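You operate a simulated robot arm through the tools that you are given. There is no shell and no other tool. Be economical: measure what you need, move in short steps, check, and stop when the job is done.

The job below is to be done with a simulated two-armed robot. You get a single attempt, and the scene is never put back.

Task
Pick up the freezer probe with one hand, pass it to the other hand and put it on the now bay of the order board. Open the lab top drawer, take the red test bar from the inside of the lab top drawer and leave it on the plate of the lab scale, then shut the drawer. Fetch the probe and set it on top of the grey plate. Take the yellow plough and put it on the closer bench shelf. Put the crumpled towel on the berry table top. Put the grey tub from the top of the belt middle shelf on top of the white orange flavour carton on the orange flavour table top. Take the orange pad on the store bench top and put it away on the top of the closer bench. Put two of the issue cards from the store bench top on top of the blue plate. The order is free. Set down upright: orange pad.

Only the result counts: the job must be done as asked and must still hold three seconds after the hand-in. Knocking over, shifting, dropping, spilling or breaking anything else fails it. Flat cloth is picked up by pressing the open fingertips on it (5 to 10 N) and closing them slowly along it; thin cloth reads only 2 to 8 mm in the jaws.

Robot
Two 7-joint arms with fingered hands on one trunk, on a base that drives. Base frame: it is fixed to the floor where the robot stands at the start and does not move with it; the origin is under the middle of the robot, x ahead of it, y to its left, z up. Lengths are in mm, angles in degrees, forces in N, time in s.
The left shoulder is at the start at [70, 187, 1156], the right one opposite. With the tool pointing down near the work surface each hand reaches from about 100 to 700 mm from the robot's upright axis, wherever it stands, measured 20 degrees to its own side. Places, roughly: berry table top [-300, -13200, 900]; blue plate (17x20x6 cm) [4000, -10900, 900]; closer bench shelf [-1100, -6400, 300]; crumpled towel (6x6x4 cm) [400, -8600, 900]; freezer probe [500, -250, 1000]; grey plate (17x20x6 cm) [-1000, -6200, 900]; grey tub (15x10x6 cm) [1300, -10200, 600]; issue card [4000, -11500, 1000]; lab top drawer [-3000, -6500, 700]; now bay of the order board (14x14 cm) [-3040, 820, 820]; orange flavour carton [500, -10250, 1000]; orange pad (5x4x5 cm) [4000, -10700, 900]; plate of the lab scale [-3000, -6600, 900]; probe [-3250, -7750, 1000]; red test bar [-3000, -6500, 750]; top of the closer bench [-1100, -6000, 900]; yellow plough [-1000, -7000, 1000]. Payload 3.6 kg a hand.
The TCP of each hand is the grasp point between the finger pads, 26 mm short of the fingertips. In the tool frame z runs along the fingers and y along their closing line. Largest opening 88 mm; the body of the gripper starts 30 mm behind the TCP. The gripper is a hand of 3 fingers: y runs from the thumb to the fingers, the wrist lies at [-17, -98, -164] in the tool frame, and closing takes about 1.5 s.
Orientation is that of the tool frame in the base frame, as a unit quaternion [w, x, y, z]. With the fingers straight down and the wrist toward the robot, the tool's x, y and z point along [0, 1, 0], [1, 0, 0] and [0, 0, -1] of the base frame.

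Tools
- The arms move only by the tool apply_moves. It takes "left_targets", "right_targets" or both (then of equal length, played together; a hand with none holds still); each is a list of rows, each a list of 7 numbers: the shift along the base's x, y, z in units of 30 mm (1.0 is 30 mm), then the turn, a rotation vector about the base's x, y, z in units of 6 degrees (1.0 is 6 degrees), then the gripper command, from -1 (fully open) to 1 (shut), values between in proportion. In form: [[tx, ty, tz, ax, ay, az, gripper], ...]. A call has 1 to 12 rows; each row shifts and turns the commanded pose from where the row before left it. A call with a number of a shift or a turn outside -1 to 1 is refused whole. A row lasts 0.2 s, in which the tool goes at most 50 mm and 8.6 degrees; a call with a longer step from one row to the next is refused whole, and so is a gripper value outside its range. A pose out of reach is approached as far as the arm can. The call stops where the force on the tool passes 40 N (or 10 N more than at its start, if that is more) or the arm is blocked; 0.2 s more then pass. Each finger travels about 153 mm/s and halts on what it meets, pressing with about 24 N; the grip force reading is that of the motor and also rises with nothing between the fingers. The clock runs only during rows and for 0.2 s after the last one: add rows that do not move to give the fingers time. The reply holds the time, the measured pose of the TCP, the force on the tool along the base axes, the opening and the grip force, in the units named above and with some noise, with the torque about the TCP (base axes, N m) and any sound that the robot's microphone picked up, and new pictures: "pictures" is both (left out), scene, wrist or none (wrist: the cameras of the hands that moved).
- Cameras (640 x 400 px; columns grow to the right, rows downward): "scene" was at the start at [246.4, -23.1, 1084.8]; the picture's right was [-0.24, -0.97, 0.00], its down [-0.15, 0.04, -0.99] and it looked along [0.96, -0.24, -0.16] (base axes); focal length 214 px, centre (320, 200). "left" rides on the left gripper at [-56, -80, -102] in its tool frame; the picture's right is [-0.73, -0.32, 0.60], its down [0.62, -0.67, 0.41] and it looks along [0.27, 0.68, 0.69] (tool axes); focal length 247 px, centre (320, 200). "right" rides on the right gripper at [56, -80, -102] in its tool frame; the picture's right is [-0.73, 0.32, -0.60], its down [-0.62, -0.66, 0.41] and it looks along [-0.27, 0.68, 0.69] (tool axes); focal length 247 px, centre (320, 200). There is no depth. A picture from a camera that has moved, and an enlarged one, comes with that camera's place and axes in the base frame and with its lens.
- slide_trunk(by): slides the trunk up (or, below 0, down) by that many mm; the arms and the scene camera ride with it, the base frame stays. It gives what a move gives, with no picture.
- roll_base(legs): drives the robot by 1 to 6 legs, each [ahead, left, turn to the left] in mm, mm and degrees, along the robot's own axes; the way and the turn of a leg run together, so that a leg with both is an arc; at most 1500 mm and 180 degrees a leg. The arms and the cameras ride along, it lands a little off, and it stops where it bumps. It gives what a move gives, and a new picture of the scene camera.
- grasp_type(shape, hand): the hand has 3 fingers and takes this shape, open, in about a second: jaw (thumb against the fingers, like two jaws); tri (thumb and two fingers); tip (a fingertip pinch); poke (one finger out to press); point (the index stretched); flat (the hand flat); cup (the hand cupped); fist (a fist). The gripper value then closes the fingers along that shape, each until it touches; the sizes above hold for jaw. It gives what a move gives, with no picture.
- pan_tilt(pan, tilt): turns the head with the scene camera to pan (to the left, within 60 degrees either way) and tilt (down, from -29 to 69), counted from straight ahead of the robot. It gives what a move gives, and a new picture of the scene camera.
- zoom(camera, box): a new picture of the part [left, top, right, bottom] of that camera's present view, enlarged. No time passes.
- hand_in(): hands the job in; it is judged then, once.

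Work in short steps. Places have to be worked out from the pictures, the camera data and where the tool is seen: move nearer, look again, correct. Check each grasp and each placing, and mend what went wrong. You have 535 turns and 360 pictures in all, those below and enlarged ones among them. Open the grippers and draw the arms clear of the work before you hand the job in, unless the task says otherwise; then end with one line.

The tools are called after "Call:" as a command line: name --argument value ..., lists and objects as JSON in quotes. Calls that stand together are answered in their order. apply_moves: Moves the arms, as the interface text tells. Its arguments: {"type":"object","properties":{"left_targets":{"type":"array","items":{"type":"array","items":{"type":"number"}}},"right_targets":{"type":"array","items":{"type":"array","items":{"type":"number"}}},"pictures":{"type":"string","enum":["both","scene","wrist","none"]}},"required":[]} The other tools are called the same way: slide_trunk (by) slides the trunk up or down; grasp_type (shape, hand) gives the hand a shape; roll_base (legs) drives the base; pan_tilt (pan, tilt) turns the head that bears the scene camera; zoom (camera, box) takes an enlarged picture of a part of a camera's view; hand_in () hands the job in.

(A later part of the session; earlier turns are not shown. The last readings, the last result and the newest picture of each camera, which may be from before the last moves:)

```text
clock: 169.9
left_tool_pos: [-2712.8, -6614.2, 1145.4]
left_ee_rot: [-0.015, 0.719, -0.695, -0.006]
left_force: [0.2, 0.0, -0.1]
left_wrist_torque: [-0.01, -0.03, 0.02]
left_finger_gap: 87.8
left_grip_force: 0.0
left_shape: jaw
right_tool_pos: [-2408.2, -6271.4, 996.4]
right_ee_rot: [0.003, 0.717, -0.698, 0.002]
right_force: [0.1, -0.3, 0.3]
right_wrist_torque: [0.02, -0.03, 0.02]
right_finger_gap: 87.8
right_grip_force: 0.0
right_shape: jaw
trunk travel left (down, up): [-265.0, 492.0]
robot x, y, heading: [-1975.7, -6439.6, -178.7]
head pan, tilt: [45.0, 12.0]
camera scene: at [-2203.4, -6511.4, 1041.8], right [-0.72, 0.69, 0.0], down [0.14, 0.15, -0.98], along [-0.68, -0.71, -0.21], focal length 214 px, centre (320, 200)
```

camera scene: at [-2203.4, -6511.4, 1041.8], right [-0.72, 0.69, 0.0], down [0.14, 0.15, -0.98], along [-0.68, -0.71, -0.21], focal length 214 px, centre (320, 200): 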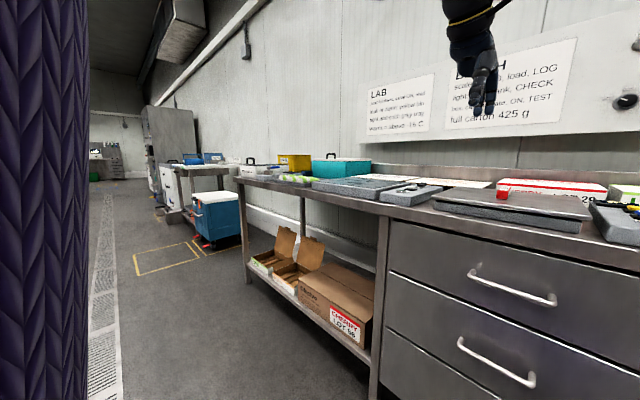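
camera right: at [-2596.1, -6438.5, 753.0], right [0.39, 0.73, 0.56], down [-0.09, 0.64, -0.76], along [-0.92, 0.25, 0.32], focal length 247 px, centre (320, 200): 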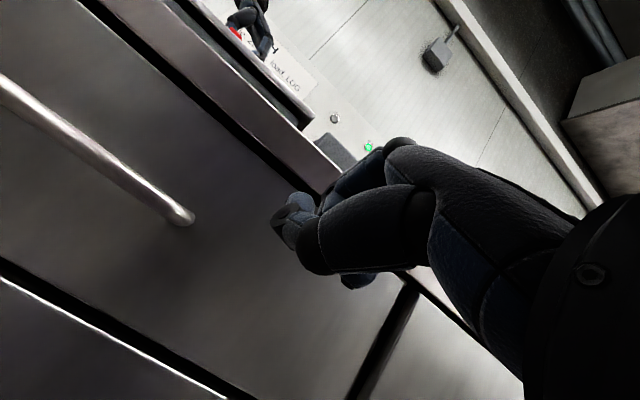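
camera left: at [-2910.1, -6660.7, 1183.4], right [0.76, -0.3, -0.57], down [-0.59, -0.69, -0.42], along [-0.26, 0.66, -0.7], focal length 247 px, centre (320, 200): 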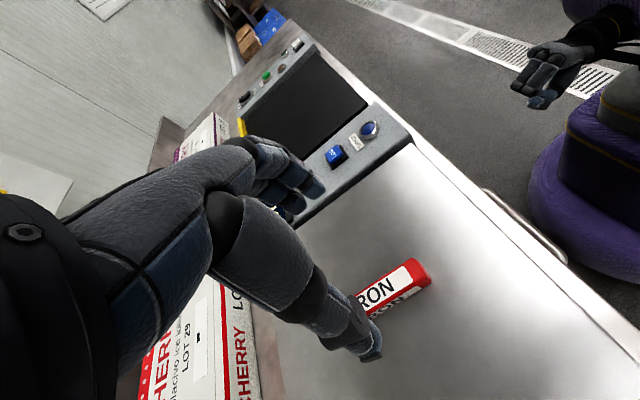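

I'll pull the left hand back in, then go to y≈-7700 in front of the bench's far end where the probe should be.

Call:
apply_moves --left_targets '[[1, 0, 0, 0, 0, 0, -1], [1, 0, 0, 0, 0, 0, -1], [1, 0, 0, 0, 0, 0, -1], [1, 0, 0, 0, 0, 0, -1], [1, 0, 0, 0, 0, 0, -1], [1, 0, 0, 0, 0, 0, -1], [1, 0, 0, 0, 0, 0, -1], [1, 0, 0, 0, 0, 0, -1], [1, 0, 0, 0, 0, 0, -1], [1, 0, 0, 0, 0, 0, -1], [1, 0, 0, 0, 0, 0, -1], [1, 0, 0, 0, 0, 0, -1]]' --pictures "none"

Call:
roll_base --legs '[[0, 1200, 0]]'

Call:
pan_tilt --pan 0 --tilt 15

```text
clock: 172.5
left_tool_pos: [-2638.6, -6567.5, 1282.7]
left_ee_rot: [-0.016, 0.719, -0.695, -0.005]
left_force: [-0.1, 0.5, -0.2]
left_wrist_torque: [0.01, 0.02, -0.03]
left_finger_gap: 87.8
left_grip_force: 0.0
left_shape: jaw
left hand out of reach, approached as far as the arm can: row 1, 2, 3, 4, 5, 6, 7, 8, 9, 10, 11, 12
right_tool_pos: [-2408.4, -6270.7, 996.5]
right_ee_rot: [0.004, 0.717, -0.697, 0.002]
right_force: [0.6, 0.5, -0.4]
right_wrist_torque: [0.02, -0.01, 0.01]
right_finger_gap: 88.0
right_grip_force: 0.0
right_shape: jaw
trunk travel left (down, up): [-265.0, 492.0]
robot x, y, heading: [-1967.5, -6439.4, -178.9]
head pan, tilt: [45.0, 12.0]
```

```text
clock: 178.8
left_tool_pos: [-2611.4, -7799.3, 1280.5]
left_ee_rot: [-0.016, 0.719, -0.695, -0.005]
left_force: [-1.0, -0.6, 0.2]
left_wrist_torque: [-0.02, -0.01, 0.04]
left_finger_gap: 87.8
left_grip_force: 0.1
left_shape: jaw
right_tool_pos: [-2381.8, -7502.8, 996.5]
right_ee_rot: [0.004, 0.717, -0.697, 0.003]
right_force: [0.1, -0.5, -0.9]
right_wrist_torque: [0.0, 0.0, 0.03]
right_finger_gap: 87.8
right_grip_force: 0.0
right_shape: jaw
trunk travel left (down, up): [-265.0, 492.0]
robot x, y, heading: [-1945.0, -7669.3, -178.6]
head pan, tilt: [45.0, 12.0]
camera scene: at [-2176.4, -7742.5, 1041.8], right [-0.72, 0.69, 0.0], down [0.14, 0.15, -0.98], along [-0.68, -0.71, -0.21], focal length 214 px, centre (320, 200)
```

scene: 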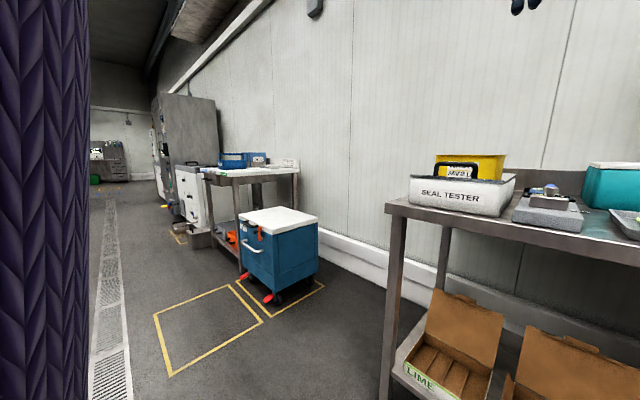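

```text
clock: 179.9
left_tool_pos: [-2611.4, -7799.0, 1282.5]
left_ee_rot: [-0.016, 0.72, -0.694, -0.005]
left_force: [-0.3, -0.2, 0.3]
left_wrist_torque: [-0.01, -0.02, -0.01]
left_finger_gap: 87.8
left_grip_force: 0.0
left_shape: jaw
right_tool_pos: [-2382.0, -7502.5, 995.7]
right_ee_rot: [0.004, 0.717, -0.697, 0.002]
right_force: [-0.9, 0.1, -0.7]
right_wrist_torque: [0.0, -0.02, -0.03]
right_finger_gap: 87.9
right_grip_force: 0.1
right_shape: jaw
trunk travel left (down, up): [-265.0, 492.0]
robot x, y, heading: [-1947.4, -7668.9, -178.6]
head pan, tilt: [0.0, 15.0]
camera scene: at [-2205.4, -7677.0, 1036.9], right [-0.02, 1.0, 0.0], down [0.26, 0.01, -0.97], along [-0.97, -0.02, -0.26], focal length 214 px, centre (320, 200)
```

scene: 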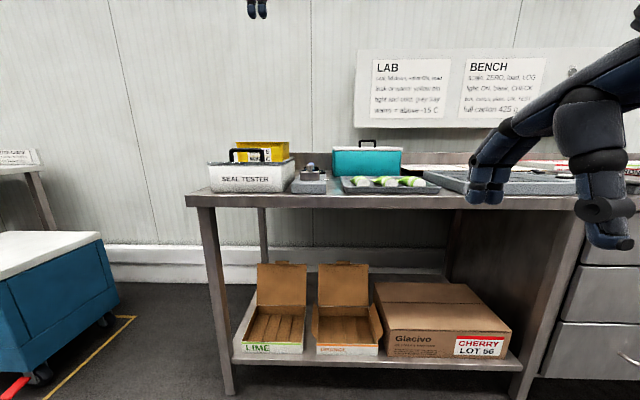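

Call:
zoom --camera "scene" --box '[200, 125, 440, 215]'

```text
2.67 times, centred on (320, 170) of scene
camera zoom: at [-2205.4, -7677.0, 1036.9], right [-0.02, 1.0, 0.0], down [0.26, 0.01, -0.97], along [-0.97, -0.02, -0.26], focal length 572 px, centre (320, 280)
```

zoom: 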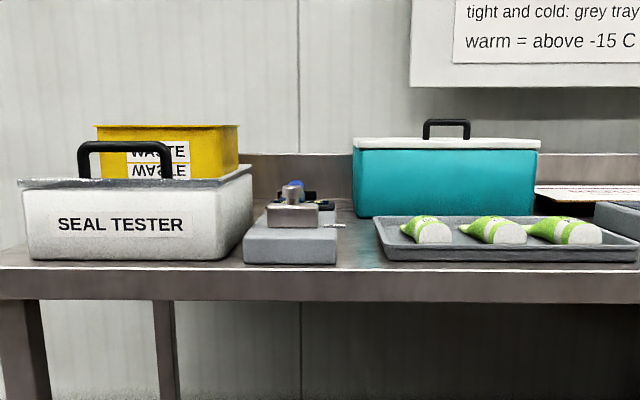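

I need a higher, closer view of the items there.

Call:
slide_trunk --by 200

Call:
roll_base --legs '[[300, 0, 0]]'

Call:
pan_tilt --pan 0 --tilt 30

```text
clock: 182.0
left_tool_pos: [-2541.8, -7797.9, 1554.8]
left_ee_rot: [0.027, 0.717, -0.694, -0.048]
left_force: [0.2, 0.9, -0.6]
left_wrist_torque: [0.0, 0.02, 0.01]
left_finger_gap: 87.7
left_grip_force: 0.0
left_shape: jaw
right_tool_pos: [-2382.6, -7501.9, 1195.7]
right_ee_rot: [0.004, 0.718, -0.696, 0.002]
right_force: [0.0, -0.5, -0.7]
right_wrist_torque: [-0.03, 0.0, 0.0]
right_finger_gap: 88.1
right_grip_force: 0.0
right_shape: jaw
trunk travel left (down, up): [-465.0, 292.0]
robot x, y, heading: [-1947.9, -7671.6, -178.7]
head pan, tilt: [0.0, 15.0]
```

```text
clock: 184.1
left_tool_pos: [-2844.7, -7799.8, 1553.7]
left_ee_rot: [0.028, 0.717, -0.695, -0.048]
left_force: [-0.6, 0.5, 0.0]
left_wrist_torque: [0.0, -0.01, 0.01]
left_finger_gap: 88.0
left_grip_force: 0.1
left_shape: jaw
right_tool_pos: [-2683.3, -7506.1, 1196.5]
right_ee_rot: [0.003, 0.717, -0.697, 0.003]
right_force: [0.7, 0.1, 0.1]
right_wrist_torque: [0.0, 0.01, 0.02]
right_finger_gap: 88.0
right_grip_force: 0.1
right_shape: jaw
trunk travel left (down, up): [-465.0, 292.0]
robot x, y, heading: [-2252.8, -7676.2, -179.0]
head pan, tilt: [0.0, 15.0]
camera scene: at [-2481.8, -7681.5, 1250.8], right [-0.02, 1.0, 0.0], down [0.26, 0.0, -0.97], along [-0.97, -0.02, -0.26], focal length 214 px, centre (320, 200)
```

scene: 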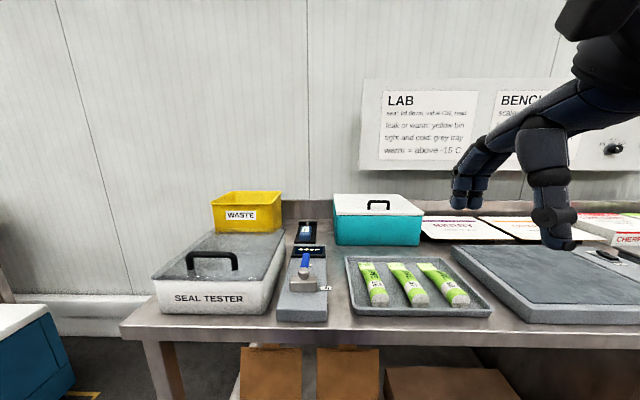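

```text
clock: 184.9
left_tool_pos: [-2841.8, -7800.4, 1554.7]
left_ee_rot: [0.027, 0.716, -0.696, -0.048]
left_force: [0.5, 0.1, -0.9]
left_wrist_torque: [0.03, -0.01, 0.0]
left_finger_gap: 87.8
left_grip_force: 0.0
left_shape: jaw
right_tool_pos: [-2682.4, -7507.4, 1196.2]
right_ee_rot: [0.004, 0.716, -0.698, 0.003]
right_force: [-0.8, -0.7, 0.3]
right_wrist_torque: [-0.02, 0.0, -0.01]
right_finger_gap: 88.1
right_grip_force: 0.1
right_shape: jaw
trunk travel left (down, up): [-465.0, 292.0]
robot x, y, heading: [-2246.8, -7679.2, -178.9]
head pan, tilt: [0.0, 30.0]
camera scene: at [-2477.7, -7681.5, 1226.9], right [-0.02, 1.0, 0.0], down [0.5, 0.01, -0.87], along [-0.87, -0.02, -0.5], focal length 214 px, centre (320, 200)
```

scene: 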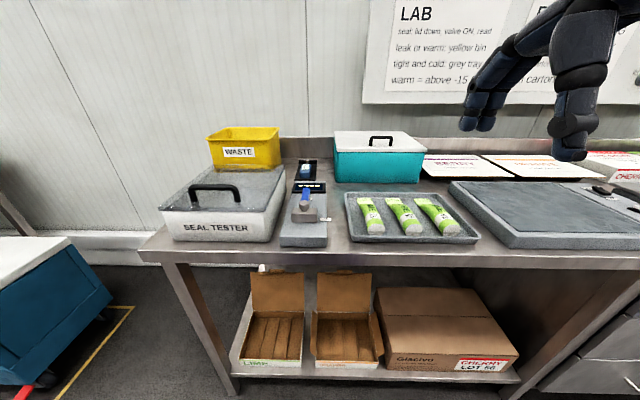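

Call:
zoom --camera "scene" --box '[265, 145, 355, 255]'

```text
3.64 times, centred on (310, 200) of scene
camera zoom: at [-2477.7, -7681.5, 1226.9], right [-0.02, 1.0, 0.0], down [0.5, 0.01, -0.87], along [-0.87, -0.02, -0.5], focal length 780 px, centre (356, 200)
```

zoom: 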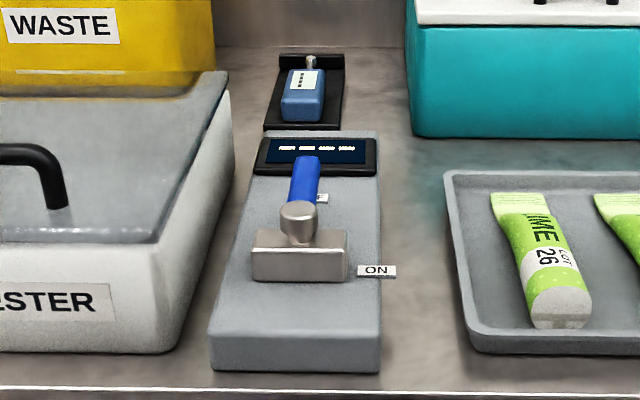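

The probe is the blue unit in the black cradle at the back, ≈(-3237,-7757,~920), width along y ≈50. I'll use the right hand yawed 90° and pitched forward. First yaw it here, and bring the left hand back to a sane place.

Call:
apply_moves --right_targets '[[0, 0, 0, 0, 0, 1, -1], [0, 0, 0, 0, 0, 1, -1], [0, 0, 0, 0, 0, 1, -1], [0, 0, 0, 0, 0, 1, -1], [0, 0, 0, 0, 0, 1, -1], [0, 0, 0, 0, 0, 1, -1], [0, 0, 0, 0, 0, 1, -1], [0, 0, 0, 0, 0, 1, -1], [0, 0, 0, 0, 0, 1, -1], [0, 0, 0, 0, 0, 1, -1], [0, 0, 0, 0, 0, 1, -1], [0, 0, 0, 0, 0, 1, -1]]' --left_targets '[[1, 0, -0.9, 0, 0, 0, -1], [1, 0, -0.9, 0, 0, 0, -1], [1, 0, -0.9, 0, 0, 0, -1], [1, 0, -0.9, 0, 0, 0, -1], [1, 0, -0.9, 0, 0, 0, -1], [1, 0, -0.9, 0, 0, 0, -1], [1, 0, -0.9, 0, 0, 0, -1], [1, 0, -0.9, 0, 0, 0, -1], [1, 0, -0.9, 0, 0, 0, -1], [1, 0, -0.9, 0, 0, 0, -1], [1, 0, -0.9, 0, 0, 0, -1], [1, 0, -0.9, 0, 0, 0, -1]]' --pictures "none"

Call:
apply_moves --right_targets '[[0, 0, 0, 0, 0, 1, -1], [0, 0, 0, 0, 0, 1, -1], [0, 0, 0, 0, 0, 1, -1], [0, 0, 0, 0, 1, 0, -1], [0, 0, 0, 0, 1, 0, -1], [0, 0, 0, 0, 1, 0, -1], [0, 0, 0, 0, 1, 0, -1], [0, 0, 0, 0, 1, 0, -1], [0, 0, 0, 0, 1, 0, -1]]' --left_targets '[[0, 0, -0.5, 0, 0, 0, -1], [0, 0, -0.5, 0, 0, 0, -1], [0, 0, -0.5, 0, 0, 0, -1], [0, 0, -0.5, 0, 0, 0, -1], [0, 0, -0.5, 0, 0, 0, -1], [0, 0, -0.5, 0, 0, 0, -1], [0, 0, -0.5, 0, 0, 0, -1], [0, 0, -0.5, 0, 0, 0, -1], [0, 0, -0.5, 0, 0, 0, -1]]' --pictures "none"

```text
clock: 187.5
left_tool_pos: [-2832.1, -7709.7, 1526.2]
left_ee_rot: [0.027, 0.716, -0.696, -0.048]
left_force: [-0.2, 1.0, 0.4]
left_wrist_torque: [0.0, -0.01, 0.01]
left_finger_gap: 87.7
left_grip_force: 0.1
left_shape: jaw
left hand out of reach, approached as far as the arm can: row 1, 2, 3, 4, 5, 6, 7, 8, 9, 10, 11, 12
right_tool_pos: [-2683.5, -7506.7, 1196.3]
right_ee_rot: [0.002, 0.99, -0.143, 0.004]
right_force: [-1.0, 0.2, 0.1]
right_wrist_torque: [-0.02, 0.01, 0.02]
right_finger_gap: 87.8
right_grip_force: 0.0
right_shape: jaw
trunk travel left (down, up): [-465.0, 292.0]
robot x, y, heading: [-2249.5, -7681.6, -178.6]
head pan, tilt: [0.0, 30.0]
```

```text
clock: 189.5
left_tool_pos: [-2887.0, -7685.2, 1425.0]
left_ee_rot: [0.027, 0.717, -0.695, -0.048]
left_force: [0.7, 0.0, 0.4]
left_wrist_torque: [0.04, 0.0, -0.01]
left_finger_gap: 87.4
left_grip_force: 0.0
left_shape: jaw
left hand out of reach, approached as far as the arm can: row 1, 2, 3, 4, 5, 6, 7, 8, 9
right_tool_pos: [-2684.2, -7507.0, 1196.8]
right_ee_rot: [-0.003, 0.952, 0.013, -0.306]
right_force: [0.1, 0.9, 0.0]
right_wrist_torque: [0.0, 0.03, 0.0]
right_finger_gap: 88.1
right_grip_force: 0.1
right_shape: jaw
trunk travel left (down, up): [-465.0, 292.0]
robot x, y, heading: [-2247.5, -7677.3, -178.9]
head pan, tilt: [0.0, 30.0]
```

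The left command probably sits too close behind the body. I'll command it forward and up to regain a reachable pose.

Call:
apply_moves --left_targets '[[-1, 0, 0.8, 0, 0, 0, -1], [-1, 0, 0.8, 0, 0, 0, -1], [-1, 0, 0.8, 0, 0, 0, -1], [-1, 0, 0.8, 0, 0, 0, -1], [-1, 0, 0.8, 0, 0, 0, -1], [-1, 0, 0.8, 0, 0, 0, -1], [-1, 0, 0.8, 0, 0, 0, -1], [-1, 0, 0.8, 0, 0, 0, -1], [-1, 0, 0.8, 0, 0, 0, -1], [-1, 0, 0.8, 0, 0, 0, -1], [-1, 0, 0.8, 0, 0, 0, -1], [-1, 0, 0.8, 0, 0, 0, -1]]' --pictures "none"

```text
clock: 192.1
left_tool_pos: [-2892.6, -7721.1, 1449.4]
left_ee_rot: [0.027, 0.716, -0.695, -0.048]
left_force: [-0.3, -0.1, -0.6]
left_wrist_torque: [-0.01, 0.01, 0.02]
left_finger_gap: 87.6
left_grip_force: 0.0
left_shape: jaw
left hand out of reach, approached as far as the arm can: row 1, 2, 3, 4, 5, 6, 7, 8, 9, 10, 11, 12
right_tool_pos: [-2682.1, -7506.6, 1196.7]
right_ee_rot: [-0.004, 0.952, 0.012, -0.305]
right_force: [-0.1, 0.1, -0.3]
right_wrist_torque: [0.0, 0.01, 0.0]
right_finger_gap: 87.7
right_grip_force: 0.0
right_shape: jaw
trunk travel left (down, up): [-465.0, 292.0]
robot x, y, heading: [-2250.0, -7680.5, -179.0]
head pan, tilt: [0.0, 30.0]
```

Call:
apply_moves --left_targets '[[0.5, -0.4, -0.9, 0, 0, 0, -1], [0.5, -0.4, -0.9, 0, 0, 0, -1], [0.5, -0.4, -0.9, 0, 0, 0, -1], [0.5, -0.4, -0.9, 0, 0, 0, -1], [0.5, -0.4, -0.9, 0, 0, 0, -1], [0.5, -0.4, -0.9, 0, 0, 0, -1], [0.5, -0.4, -0.9, 0, 0, 0, -1], [0.5, -0.4, -0.9, 0, 0, 0, -1], [0.5, -0.4, -0.9, 0, 0, 0, -1], [0.5, -0.4, -0.9, 0, 0, 0, -1], [0.5, -0.4, -0.9, 0, 0, 0, -1], [0.5, -0.4, -0.9, 0, 0, 0, -1]]' --pictures "none"

```text
clock: 194.7
left_tool_pos: [-2978.1, -7782.0, 1203.4]
left_ee_rot: [0.027, 0.716, -0.696, -0.047]
left_force: [-0.5, -0.2, -0.3]
left_wrist_torque: [0.01, 0.0, -0.01]
left_finger_gap: 87.7
left_grip_force: 0.1
left_shape: jaw
left hand out of reach, approached as far as the arm can: row 1, 2, 3, 4, 5, 6, 7, 8, 9, 10, 11, 12
right_tool_pos: [-2683.1, -7506.9, 1197.2]
right_ee_rot: [-0.004, 0.953, 0.012, -0.304]
right_force: [0.4, -0.4, -0.8]
right_wrist_torque: [0.0, -0.02, 0.02]
right_finger_gap: 88.0
right_grip_force: 0.0
right_shape: jaw
trunk travel left (down, up): [-465.0, 292.0]
robot x, y, heading: [-2245.5, -7677.1, -178.9]
head pan, tilt: [0.0, 30.0]
```

Closer. Pull further toward the robot.

Call:
apply_moves --left_targets '[[1, 0, -0.3, 0, 0, 0, -1], [1, 0, -0.3, 0, 0, 0, -1], [1, 0, -0.3, 0, 0, 0, -1], [1, 0, -0.3, 0, 0, 0, -1], [1, 0, -0.3, 0, 0, 0, -1], [1, 0, -0.3, 0, 0, 0, -1]]' --pictures "none"

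```text
clock: 196.1
left_tool_pos: [-2970.0, -7744.3, 1161.1]
left_ee_rot: [0.027, 0.717, -0.695, -0.047]
left_force: [-0.7, 0.1, 0.7]
left_wrist_torque: [0.02, 0.0, 0.01]
left_finger_gap: 87.7
left_grip_force: 0.1
left_shape: jaw
left hand out of reach, approached as far as the arm can: row 1, 2, 3, 4, 5, 6
right_tool_pos: [-2682.8, -7506.3, 1196.9]
right_ee_rot: [-0.003, 0.952, 0.012, -0.305]
right_force: [-0.6, 0.7, 0.2]
right_wrist_torque: [-0.02, 0.04, -0.01]
right_finger_gap: 87.7
right_grip_force: 0.1
right_shape: jaw
trunk travel left (down, up): [-465.0, 292.0]
robot x, y, heading: [-2249.3, -7676.9, -179.2]
head pan, tilt: [0.0, 30.0]
```

Call:
apply_moves --left_targets '[[0, -0.8, -0.8, 0, 0, 0, -1], [0, -0.8, -0.8, 0, 0, 0, -1], [0, -0.8, -0.8, 0, 0, 0, -1], [0, -0.8, -0.8, 0, 0, 0, -1], [0, -0.8, -0.8, 0, 0, 0, -1], [0, -0.8, -0.8, 0, 0, 0, -1]]' --pictures "none"

```text
clock: 197.5
left_tool_pos: [-2974.1, -7890.7, 1017.4]
left_ee_rot: [0.028, 0.717, -0.695, -0.048]
left_force: [0.2, -0.2, -0.5]
left_wrist_torque: [0.0, -0.01, 0.0]
left_finger_gap: 87.7
left_grip_force: 0.1
left_shape: jaw
left hand out of reach, approached as far as the arm can: row 1, 2
right_tool_pos: [-2683.5, -7506.6, 1195.1]
right_ee_rot: [-0.003, 0.953, 0.012, -0.304]
right_force: [-0.6, 0.5, 0.4]
right_wrist_torque: [0.01, -0.02, 0.0]
right_finger_gap: 87.8
right_grip_force: 0.1
right_shape: jaw
trunk travel left (down, up): [-465.0, 292.0]
robot x, y, heading: [-2246.0, -7676.8, -179.2]
head pan, tilt: [0.0, 30.0]
```

In reach again, but low near the seal tester; raise and pull back immediately.

Call:
apply_moves --left_targets '[[0, 0, 1, 0, 0, 0, -1], [0, 0, 1, 0, 0, 0, -1], [0.5, 0, 1, 0, 0, 0, -1], [1, 0, 0.6, 0, 0, 0, -1], [1, 0, 0, 0, 0, 0, -1], [1, 0, 0, 0, 0, 0, -1], [1, 0, 0, 0, 0, 0, -1], [1, 0, 0, 0, 0, 0, -1], [1, 0, 0, 0, 0, 0, -1], [1, 0, 0, 0, 0, 0, -1], [1, 0, 0, 0, 0, 0, -1]]' --pictures "scene"

```text
clock: 199.9
left_tool_pos: [-2721.0, -7887.0, 1127.0]
left_ee_rot: [0.027, 0.716, -0.696, -0.047]
left_force: [0.6, 0.0, -0.4]
left_wrist_torque: [-0.03, -0.03, -0.03]
left_finger_gap: 87.8
left_grip_force: 0.1
left_shape: jaw
right_tool_pos: [-2682.2, -7507.1, 1196.4]
right_ee_rot: [-0.003, 0.952, 0.013, -0.305]
right_force: [-0.2, 0.1, 0.2]
right_wrist_torque: [-0.01, 0.01, 0.0]
right_finger_gap: 87.7
right_grip_force: 0.2
right_shape: jaw
trunk travel left (down, up): [-465.0, 292.0]
robot x, y, heading: [-2249.7, -7677.5, -179.1]
head pan, tilt: [0.0, 30.0]
camera scene: at [-2477.5, -7681.5, 1226.9], right [-0.02, 1.0, 0.0], down [0.5, 0.01, -0.87], along [-0.87, -0.02, -0.5], focal length 214 px, centre (320, 200)
```

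scene: 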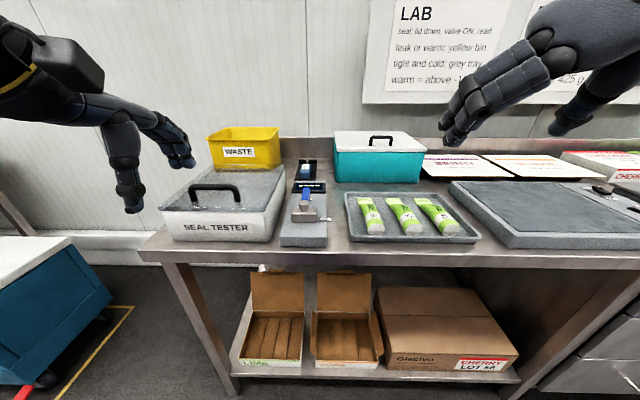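

Nothing disturbed. Tuck the left hand high and near, shift the right toward the probe's line, lower trunk, drive in.

Call:
apply_moves --left_targets '[[0.8, 0, 0.8, 0, 0, 0, -1], [0.8, 0, 0.8, 0, 0, 0, -1], [0.8, 0, 0.8, 0, 0, 0, -1], [0.8, 0, 0.8, 0, 0, 0, -1], [0, 0, 0.8, 0, 0, 0, -1]]' --right_targets '[[0, -1, 0, 0, 0, 0, -1], [0, -1, 0, 0, 0, 0, -1], [0, -1, 0, 0, 0, 0, -1], [0, -1, 0, 0, 0, 0, -1], [0, -1, 0, 0, 0, 0, -1]]' --pictures "none"

Call:
slide_trunk --by -130

Call:
roll_base --legs '[[255, 0, 0]]'

```text
clock: 200.7
left_tool_pos: [-2673.4, -7937.2, 1173.9]
left_ee_rot: [0.082, 0.739, -0.669, 0.002]
left_force: [-0.1, -0.5, -0.3]
left_wrist_torque: [0.02, 0.02, 0.0]
left_finger_gap: 87.6
left_grip_force: 0.1
left_shape: jaw
left hand out of reach, approached as far as the arm can: row 3, 4
right_tool_pos: [-2682.3, -7599.8, 1195.6]
right_ee_rot: [-0.004, 0.952, 0.013, -0.305]
right_force: [-0.5, 0.2, -0.3]
right_wrist_torque: [0.02, 0.01, 0.03]
right_finger_gap: 88.0
right_grip_force: 0.1
right_shape: jaw
trunk travel left (down, up): [-465.0, 292.0]
robot x, y, heading: [-2247.8, -7675.9, -179.2]
head pan, tilt: [0.0, 30.0]
stopped in row 4 (left hand): the arm was blocked; the commanded pose is now the measured one
```

```text
clock: 202.3
left_tool_pos: [-2670.5, -7965.5, 1045.8]
left_ee_rot: [0.118, 0.747, -0.653, 0.037]
left_force: [0.3, -0.6, 0.8]
left_wrist_torque: [0.01, -0.02, 0.0]
left_finger_gap: 87.9
left_grip_force: 0.0
left_shape: jaw
right_tool_pos: [-2682.0, -7598.0, 1066.2]
right_ee_rot: [-0.003, 0.952, 0.012, -0.306]
right_force: [0.1, 0.3, -0.1]
right_wrist_torque: [0.0, -0.01, 0.01]
right_finger_gap: 87.9
right_grip_force: 0.1
right_shape: jaw
trunk travel left (down, up): [-335.0, 422.0]
robot x, y, heading: [-2247.7, -7678.2, -178.9]
head pan, tilt: [0.0, 30.0]
```

```text
clock: 204.2
left_tool_pos: [-2926.7, -7971.7, 1046.7]
left_ee_rot: [0.117, 0.749, -0.652, 0.034]
left_force: [-0.3, -0.1, 0.3]
left_wrist_torque: [-0.01, -0.05, 0.0]
left_finger_gap: 88.2
left_grip_force: 0.1
left_shape: jaw
right_tool_pos: [-2936.5, -7602.0, 1065.6]
right_ee_rot: [-0.003, 0.952, 0.013, -0.304]
right_force: [0.1, 0.2, 0.3]
right_wrist_torque: [0.03, -0.05, 0.02]
right_finger_gap: 88.0
right_grip_force: 0.1
right_shape: jaw
trunk travel left (down, up): [-335.0, 422.0]
robot x, y, heading: [-2504.2, -7682.1, -178.8]
head pan, tilt: [0.0, 30.0]
camera scene: at [-2747.3, -7686.6, 1088.4], right [-0.02, 1.0, 0.0], down [0.5, 0.01, -0.87], along [-0.87, -0.02, -0.5], focal length 214 px, centre (320, 200)
```

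scene: 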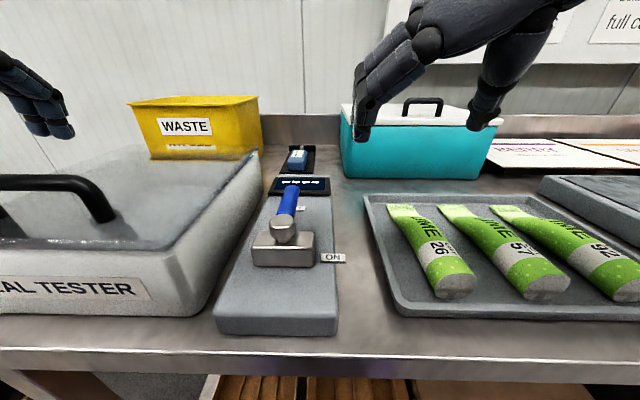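

Call:
zoom --camera "scene" --box '[256, 130, 346, 200]'

Call:
apply_moves --right_targets '[[0, 0, 0, 0, 0, 0, -1]]' --pictures "wrist"

```text
5.71 times, centred on (301, 165) of scene
camera zoom: at [-2747.3, -7686.6, 1088.4], right [-0.02, 1.0, 0.0], down [0.5, 0.01, -0.87], along [-0.87, -0.02, -0.5], focal length 1226 px, centre (429, 400)
```

zoom: 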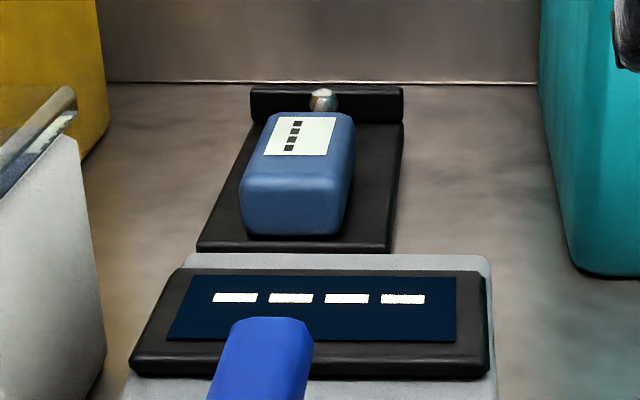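

```text
clock: 204.6
left_tool_pos: [-2926.2, -7971.5, 1047.4]
left_ee_rot: [0.12, 0.749, -0.65, 0.033]
left_force: [0.2, -0.8, 0.5]
left_wrist_torque: [0.02, 0.0, -0.01]
left_finger_gap: 87.7
left_grip_force: 0.0
left_shape: jaw
right_tool_pos: [-2936.6, -7601.7, 1064.9]
right_ee_rot: [-0.003, 0.953, 0.012, -0.304]
right_force: [-0.2, -0.7, 0.6]
right_wrist_torque: [0.01, 0.01, 0.02]
right_finger_gap: 88.2
right_grip_force: 0.1
right_shape: jaw
trunk travel left (down, up): [-335.0, 422.0]
robot x, y, heading: [-2503.8, -7680.2, -179.1]
head pan, tilt: [0.0, 30.0]
camera right: at [-2831.6, -7521.0, 1115.7], right [-0.24, -0.34, 0.91], down [-0.76, 0.65, 0.04], along [-0.6, -0.68, -0.41], focal length 247 px, centre (320, 200)
```

right: 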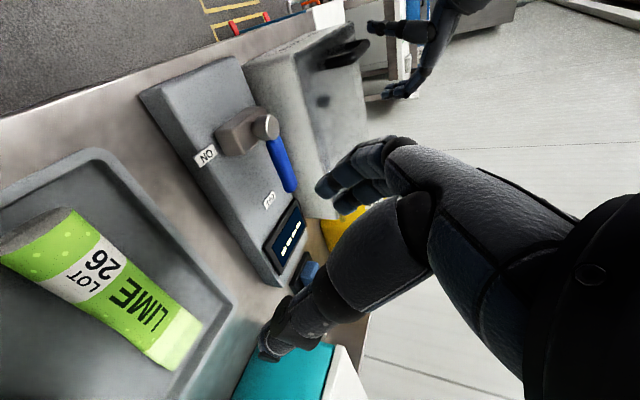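

Probe body ≈ x -3203…-3272, y center -7750, top z≈930. Reach requires more pitch, lower trunk, and shifting the base left; first raise both hands for clearance.

Call:
apply_moves --left_targets '[[0, 0, 0.9, 0, 0, 0, -1], [0, 0, 0.9, 0, 0, 0, -1], [0, 0, 0.9, 0, 0, 0, -1], [0, 0, 0.9, 0, 0, 0, -1], [0, 0, 0.9, 0, 0, 0, -1]]' --right_targets '[[0, 0, 0.6, 0, 0.8, 0, -1], [0, 0, 0.6, 0, 0.8, 0, -1], [0, 0, 0.6, 0, 0.8, 0, -1], [0, 0, 0.2, 0, 0, 0, -1], [0, 0, 0, 0, 0, 0, -1]]' --pictures "none"

Call:
roll_base --legs '[[0, 120, 0]]'

Call:
slide_trunk --by -60

```text
clock: 205.8
left_tool_pos: [-2975.9, -7989.4, 1133.8]
left_ee_rot: [0.117, 0.748, -0.652, 0.032]
left_force: [0.0, 0.4, -0.4]
left_wrist_torque: [0.02, -0.03, 0.03]
left_finger_gap: 87.9
left_grip_force: 0.0
left_shape: jaw
left hand out of reach, approached as far as the arm can: row 2, 3, 4, 5
right_tool_pos: [-2936.1, -7602.1, 1125.6]
right_ee_rot: [-0.006, 0.907, 0.012, -0.421]
right_force: [0.9, -0.1, -0.2]
right_wrist_torque: [-0.01, -0.02, 0.01]
right_finger_gap: 87.8
right_grip_force: 0.0
right_shape: jaw
trunk travel left (down, up): [-335.0, 422.0]
robot x, y, heading: [-2499.0, -7679.3, -179.0]
head pan, tilt: [0.0, 30.0]
```

```text
clock: 207.0
left_tool_pos: [-2974.4, -8110.3, 1131.8]
left_ee_rot: [0.118, 0.749, -0.651, 0.033]
left_force: [0.2, -0.6, -0.3]
left_wrist_torque: [0.07, 0.02, -0.04]
left_finger_gap: 87.6
left_grip_force: 0.0
left_shape: jaw
right_tool_pos: [-2932.6, -7726.0, 1125.4]
right_ee_rot: [-0.006, 0.907, 0.013, -0.421]
right_force: [0.0, -0.9, 0.4]
right_wrist_torque: [-0.01, 0.0, -0.02]
right_finger_gap: 88.0
right_grip_force: 0.1
right_shape: jaw
trunk travel left (down, up): [-335.0, 422.0]
robot x, y, heading: [-2500.5, -7804.2, -178.7]
head pan, tilt: [0.0, 30.0]
camera scene: at [-2744.0, -7808.5, 1088.7], right [-0.02, 1.0, 0.0], down [0.5, 0.01, -0.87], along [-0.87, -0.02, -0.5], focal length 214 px, centre (320, 200)
```

scene: 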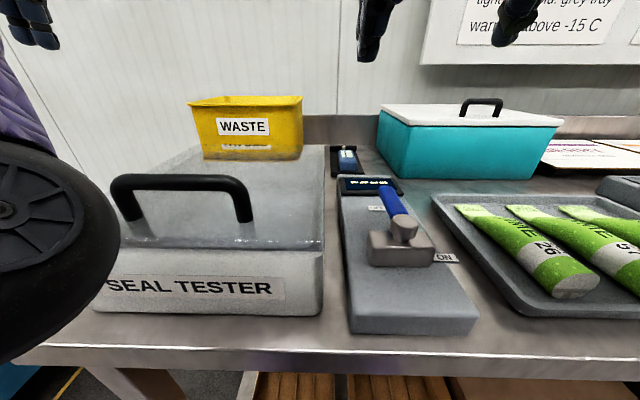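

```text
clock: 208.0
left_tool_pos: [-2986.1, -8109.8, 1054.4]
left_ee_rot: [0.106, 0.748, -0.653, 0.047]
left_force: [0.0, 0.4, 0.0]
left_wrist_torque: [-0.01, 0.05, 0.0]
left_finger_gap: 87.7
left_grip_force: 0.2
left_shape: jaw
right_tool_pos: [-2932.1, -7723.2, 1066.4]
right_ee_rot: [-0.004, 0.907, 0.013, -0.422]
right_force: [0.3, -0.1, -0.2]
right_wrist_torque: [0.02, 0.03, 0.02]
right_finger_gap: 88.0
right_grip_force: 0.1
right_shape: jaw
trunk travel left (down, up): [-275.0, 482.0]
robot x, y, heading: [-2497.4, -7799.6, -179.1]
head pan, tilt: [0.0, 30.0]
```

Extend the right hand to just above the probe and look with the wrist camera.

Call:
apply_moves --right_targets '[[-1, -0.1, -0.1, 0, 0, 0, -1], [-1, -0.1, -0.1, 0, 0, 0, -1], [-1, -0.1, -0.1, 0, 0, 0, -1], [-1, -0.1, -0.1, 0, 0, 0, -1], [-1, -0.1, -0.1, 0, 0, 0, -1], [-1, -0.1, -0.1, 0, 0, 0, -1], [-1, -0.1, -0.1, 0, 0, 0, -1], [-1, -0.1, -0.1, 0, 0, 0, -1], [-0.8, -0.1, -0.1, 0, 0, 0, -1]]'

```text
clock: 210.0
left_tool_pos: [-2986.3, -8109.6, 1055.1]
left_ee_rot: [0.107, 0.748, -0.653, 0.048]
left_force: [-0.5, 0.2, 0.5]
left_wrist_torque: [-0.03, 0.05, 0.01]
left_finger_gap: 87.5
left_grip_force: 0.1
left_shape: jaw
right_tool_pos: [-3196.8, -7749.8, 1039.3]
right_ee_rot: [-0.005, 0.906, 0.012, -0.422]
right_force: [-0.1, 0.2, 0.1]
right_wrist_torque: [-0.01, -0.04, 0.01]
right_finger_gap: 87.7
right_grip_force: 0.0
right_shape: jaw
trunk travel left (down, up): [-275.0, 482.0]
robot x, y, heading: [-2497.3, -7801.4, -178.9]
head pan, tilt: [0.0, 30.0]
camera scene: at [-2753.7, -7807.3, 1023.5], right [-0.02, 1.0, 0.0], down [0.5, 0.01, -0.87], along [-0.87, -0.02, -0.5], focal length 214 px, centre (320, 200)
camera right: at [-3083.8, -7667.0, 1062.0], right [-0.01, -0.34, 0.94], down [-0.73, 0.65, 0.22], along [-0.69, -0.68, -0.25], focal length 247 px, centre (320, 200)
```

scene: 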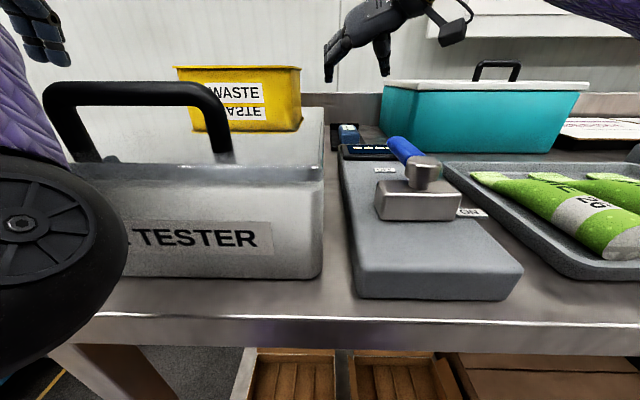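
right: 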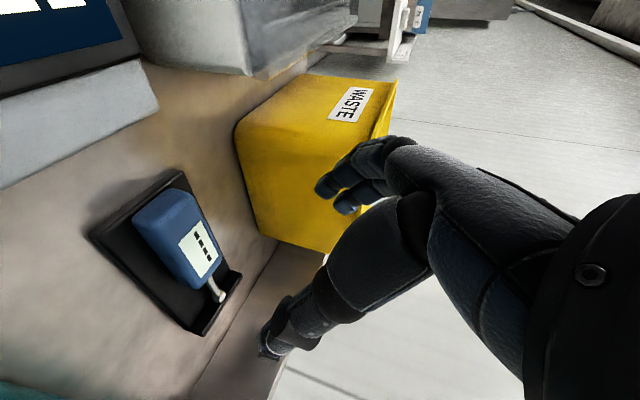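

Probe at ≈(-3227,-7744). Descend partway with a reduced opening and re-check.

Call:
apply_moves --right_targets '[[-0.3, 0.1, -0.6, 0, 0, 0, -0.4], [-0.3, 0.1, -0.7, 0, 0, 0, -0.4], [-0.3, 0, -0.7, 0, 0, 0, -0.4], [0, 0, -0.5, 0, 0, 0, -0.4]]'

```text
clock: 211.0
left_tool_pos: [-2987.3, -8110.0, 1055.5]
left_ee_rot: [0.106, 0.748, -0.654, 0.048]
left_force: [0.7, 0.4, 0.5]
left_wrist_torque: [0.02, 0.0, 0.03]
left_finger_gap: 87.7
left_grip_force: 0.1
left_shape: jaw
right_tool_pos: [-3224.5, -7742.8, 964.3]
right_ee_rot: [-0.005, 0.907, 0.012, -0.421]
right_force: [-0.4, 0.3, -0.3]
right_wrist_torque: [0.01, 0.03, -0.02]
right_finger_gap: 61.9
right_grip_force: 0.0
right_shape: jaw
trunk travel left (down, up): [-275.0, 482.0]
robot x, y, heading: [-2502.8, -7800.5, -179.1]
head pan, tilt: [0.0, 30.0]
camera scene: at [-2753.6, -7807.1, 1023.6], right [-0.02, 1.0, 0.0], down [0.5, 0.01, -0.87], along [-0.87, -0.02, -0.5], focal length 214 px, centre (320, 200)
camera right: at [-3111.0, -7662.3, 987.0], right [-0.01, -0.34, 0.94], down [-0.73, 0.65, 0.22], along [-0.68, -0.68, -0.25], focal length 247 px, centre (320, 200)
```

scene: 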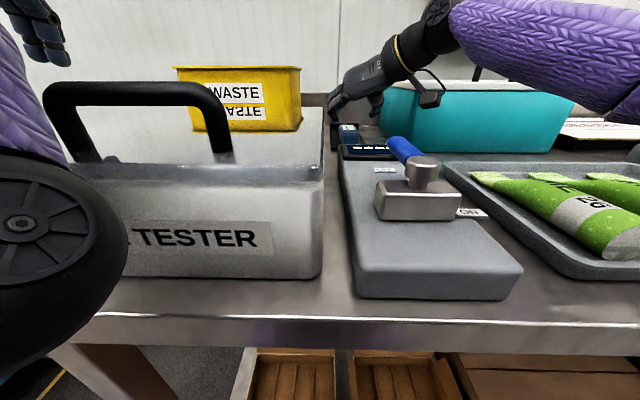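
right: 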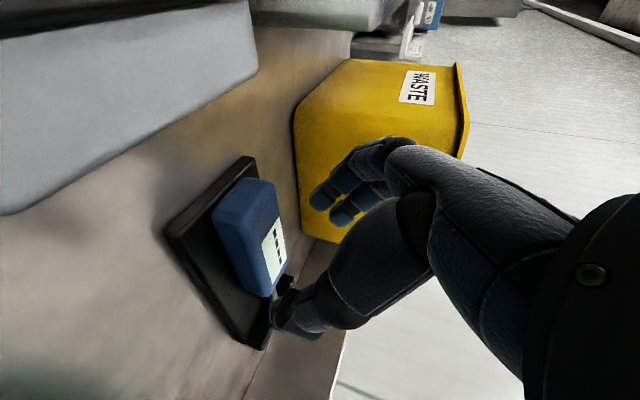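

Alignment looks fine. Descend the last 35 mm and close.

Call:
apply_moves --right_targets '[[-0.1, -0.05, -0.5, 0, 0, 0, -0.4], [-0.1, 0, -0.4, 0, 0, 0, -0.4], [0, 0, -0.25, 0, 0, 0, -0.4]]' --pictures "wrist"

```text
clock: 211.8
left_tool_pos: [-2987.0, -8109.9, 1053.7]
left_ee_rot: [0.106, 0.748, -0.653, 0.048]
left_force: [0.0, -0.6, 0.1]
left_wrist_torque: [-0.03, -0.02, 0.02]
left_finger_gap: 87.5
left_grip_force: 0.1
left_shape: jaw
right_tool_pos: [-3231.2, -7746.4, 927.9]
right_ee_rot: [-0.005, 0.907, 0.013, -0.422]
right_force: [0.4, -0.7, 1.0]
right_wrist_torque: [0.03, 0.02, 0.01]
right_finger_gap: 61.9
right_grip_force: 0.2
right_shape: jaw
trunk travel left (down, up): [-275.0, 482.0]
robot x, y, heading: [-2498.8, -7801.9, -179.0]
head pan, tilt: [0.0, 30.0]
camera right: at [-3117.6, -7663.9, 951.6], right [-0.01, -0.34, 0.94], down [-0.73, 0.65, 0.22], along [-0.69, -0.68, -0.25], focal length 247 px, centre (320, 200)
```

right: 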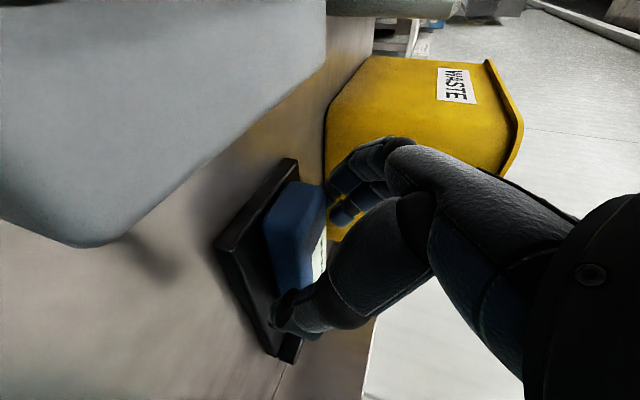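

Call:
apply_moves --right_targets '[[0, 0, -0.15, 0, 0, 0, -0.4], [0, 0, 0, 0, 0, 0, 0], [0, 0, 0, 0, 0, 0, 0.5], [0, 0, 0, 0, 0, 0, 1], [0, 0, 0, 0, 0, 0, 1], [0, 0, 0, 0, 0, 0, 1]]' --pictures "wrist"

```text
clock: 213.2
left_tool_pos: [-2988.2, -8109.2, 1054.6]
left_ee_rot: [0.105, 0.749, -0.653, 0.047]
left_force: [0.1, -0.5, -0.1]
left_wrist_torque: [0.03, 0.01, 0.02]
left_finger_gap: 87.9
left_grip_force: 0.0
left_shape: jaw
right_tool_pos: [-3231.8, -7745.2, 922.9]
right_ee_rot: [-0.005, 0.907, 0.013, -0.421]
right_force: [-0.4, 0.4, 0.6]
right_wrist_torque: [0.02, 0.01, 0.02]
right_finger_gap: 36.2
right_grip_force: 24.2
right_shape: jaw
trunk travel left (down, up): [-275.0, 482.0]
robot x, y, heading: [-2498.4, -7801.9, -178.7]
head pan, tilt: [0.0, 30.0]
camera right: at [-3117.2, -7664.2, 946.9], right [-0.01, -0.34, 0.94], down [-0.73, 0.65, 0.22], along [-0.68, -0.68, -0.25], focal length 247 px, centre (320, 200)
```

right: 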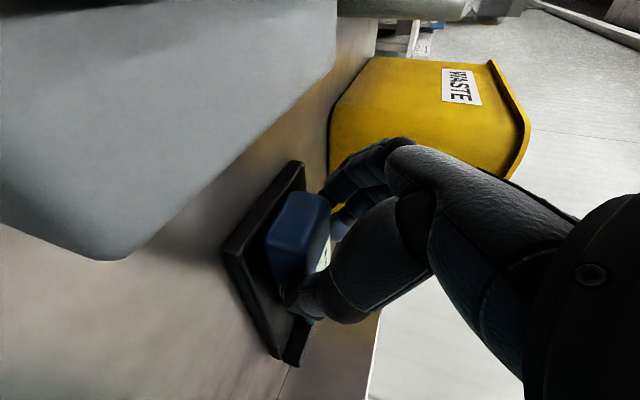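

Gripped (36 mm). Lift straight up.

Call:
apply_moves --right_targets '[[0, 0, 0.4, 0, 0, 0, 1], [0, 0, 0.6, 0, 0, 0, 1], [0, 0, 0.8, 0, 0, 0, 1], [0.2, 0, 0.8, 0, 0, 0, 1], [0.5, 0, 0.8, 0, 0, 0, 1], [0.8, 0, 0.4, 0, 0, 0, 1], [0.8, 0, 0.4, 0, 0, 0, 1]]' --pictures "both"

```text
clock: 214.8
left_tool_pos: [-2984.8, -8109.7, 1054.9]
left_ee_rot: [0.106, 0.748, -0.653, 0.048]
left_force: [1.1, 0.4, 0.5]
left_wrist_torque: [0.0, 0.01, -0.02]
left_finger_gap: 88.0
left_grip_force: 0.1
left_shape: jaw
right_tool_pos: [-3159.8, -7744.3, 1051.3]
right_ee_rot: [-0.004, 0.907, 0.013, -0.421]
right_force: [-0.7, -0.9, -1.4]
right_wrist_torque: [0.03, -0.01, 0.0]
right_finger_gap: 36.0
right_grip_force: 23.9
right_shape: jaw
trunk travel left (down, up): [-275.0, 482.0]
robot x, y, heading: [-2501.3, -7799.8, -178.8]
head pan, tilt: [0.0, 30.0]
camera scene: at [-2753.4, -7807.2, 1023.7], right [-0.02, 1.0, 0.0], down [0.5, 0.01, -0.87], along [-0.87, -0.02, -0.5], focal length 214 px, centre (320, 200)
camera right: at [-3046.0, -7663.2, 1074.0], right [-0.01, -0.34, 0.94], down [-0.73, 0.65, 0.22], along [-0.69, -0.68, -0.25], focal length 247 px, centre (320, 200)
```

scene: 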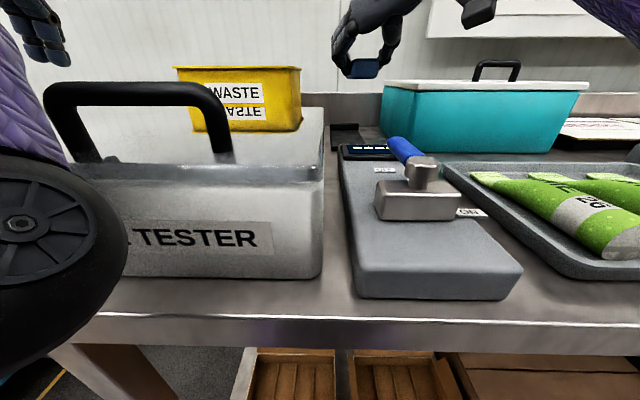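
right: 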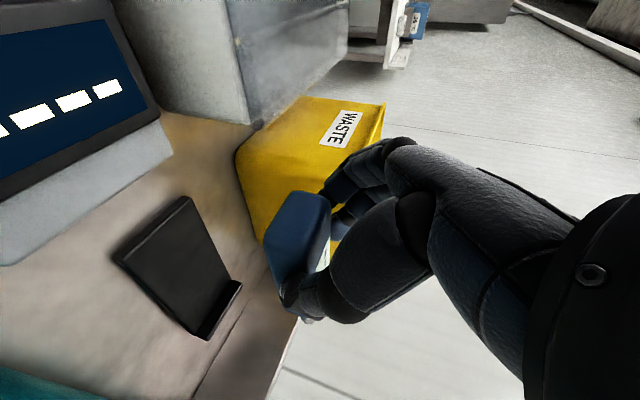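

Probe in hand. Back out, then tuck the hands and survey the bench on the other side.

Call:
roll_base --legs '[[-400, 0, 0]]'

Call:
apply_moves --right_targets '[[1, 0, 0.3, 0, -1, 0, 1], [1, 0, 0.3, 0, -1, 0, 1], [1, 0, 0.3, 0, -1, 0, 1], [1, 0, 0.3, 0, -1, 0, 1], [1, 0.3, 0, 0, -1, 0, 1], [1, 0.3, 0, 0, -1, 0, 1], [0.5, 0.3, 0, 0, -1, 0, 1], [0, 0, 0, 0, -1, 0, 1]]' --left_targets '[[0.3, 0, 0.2, 0, 0, 0, -1], [0.3, 0, 0.2, 0, 0, 0, -1], [0.3, 0, 0.2, 0, 0, 0, -1], [0.3, 0, 0.2, 0, 0, 0, -1], [0, 0, 0, 0, 0, 0, -1], [0, 0, 0, 0, 0, 0, -1], [0, 0, 0, 0, 0, 0, -1], [0, 0, 0, 0, 0, 0, -1]]' --pictures "scene"

```text
clock: 217.2
left_tool_pos: [-2594.6, -8101.0, 1055.1]
left_ee_rot: [0.105, 0.747, -0.655, 0.048]
left_force: [-0.2, 0.9, -1.1]
left_wrist_torque: [-0.01, 0.01, 0.0]
left_finger_gap: 87.8
left_grip_force: 0.0
left_shape: jaw
right_tool_pos: [-2766.1, -7735.0, 1050.8]
right_ee_rot: [-0.005, 0.906, 0.01, -0.422]
right_force: [0.1, -0.5, -0.9]
right_wrist_torque: [-0.01, -0.06, 0.0]
right_finger_gap: 36.0
right_grip_force: 23.7
right_shape: jaw
trunk travel left (down, up): [-275.0, 482.0]
robot x, y, heading: [-2109.3, -7797.7, -179.0]
head pan, tilt: [0.0, 30.0]
camera scene: at [-2359.6, -7799.1, 1023.8], right [-0.02, 1.0, 0.0], down [0.5, 0.01, -0.87], along [-0.87, -0.01, -0.5], focal length 214 px, centre (320, 200)
```

scene: 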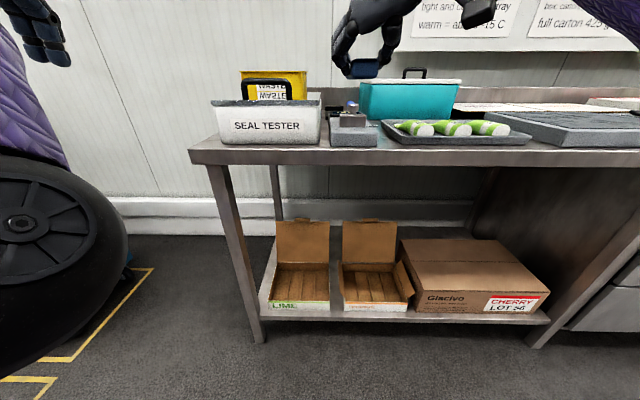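

```text
clock: 219.1
left_tool_pos: [-2594.7, -8101.3, 1053.9]
left_ee_rot: [0.107, 0.746, -0.655, 0.048]
left_force: [0.0, 0.4, -0.5]
left_wrist_torque: [0.02, 0.0, 0.01]
left_finger_gap: 87.7
left_grip_force: 0.0
left_shape: jaw
left hand out of reach, approached as far as the arm can: row 1, 2, 3, 4
right_tool_pos: [-2572.0, -7709.0, 1086.2]
right_ee_rot: [-0.001, 1.0, 0.012, -0.015]
right_force: [-0.4, -0.3, -1.6]
right_wrist_torque: [-0.03, 0.0, -0.04]
right_finger_gap: 35.9
right_grip_force: 24.2
right_shape: jaw
trunk travel left (down, up): [-275.0, 482.0]
robot x, y, heading: [-2109.9, -7792.4, -179.3]
head pan, tilt: [0.0, 30.0]
camera scene: at [-2360.3, -7799.2, 1023.5], right [-0.02, 1.0, 0.0], down [0.5, 0.01, -0.87], along [-0.87, -0.01, -0.5], focal length 214 px, centre (320, 200)
```

scene: 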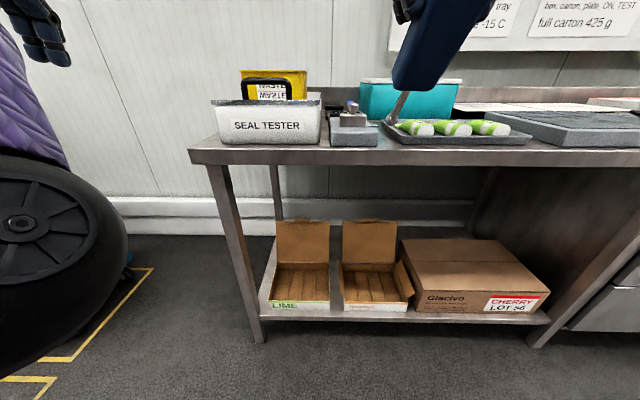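

The left arm is in an awkward elbow posture; I'll move it toward its initial neutral pose.

Call:
apply_moves --left_targets '[[0, 1, 0, 0.42, -0.14, 0, -1], [0, 1, 0, 0.42, -0.14, 0, -1], [0, 1, 0, 0.42, -0.14, 0, -1], [0, 1, 0, 0.42, -0.14, 0, -1], [0, 0.5, 0, 0.42, -0.14, 0, -1], [0, 0, 0, 0, 0, 0, -1]]' --pictures "scene"

```text
clock: 220.4
left_tool_pos: [-2642.1, -7977.0, 1011.8]
left_ee_rot: [0.001, 0.752, -0.659, 0.003]
left_force: [0.4, 0.1, -0.2]
left_wrist_torque: [-0.04, 0.01, 0.03]
left_finger_gap: 87.6
left_grip_force: 0.1
left_shape: jaw
left hand out of reach, approached as far as the arm can: row 1, 2, 3, 4, 5
right_tool_pos: [-2571.7, -7708.2, 1087.4]
right_ee_rot: [-0.001, 1.0, 0.011, -0.015]
right_force: [0.4, -0.6, -1.4]
right_wrist_torque: [0.0, -0.01, 0.02]
right_finger_gap: 35.9
right_grip_force: 23.9
right_shape: jaw
trunk travel left (down, up): [-275.0, 482.0]
robot x, y, heading: [-2107.0, -7793.0, -179.4]
head pan, tilt: [0.0, 30.0]
camera scene: at [-2360.1, -7799.1, 1023.6], right [-0.02, 1.0, 0.0], down [0.5, 0.01, -0.87], along [-0.87, -0.01, -0.5], focal length 214 px, centre (320, 200)
```

scene: 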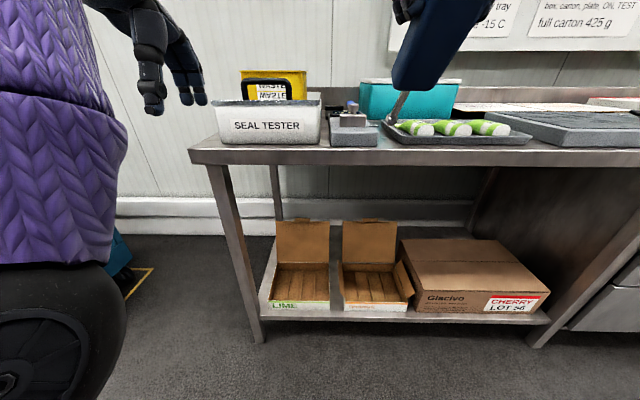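

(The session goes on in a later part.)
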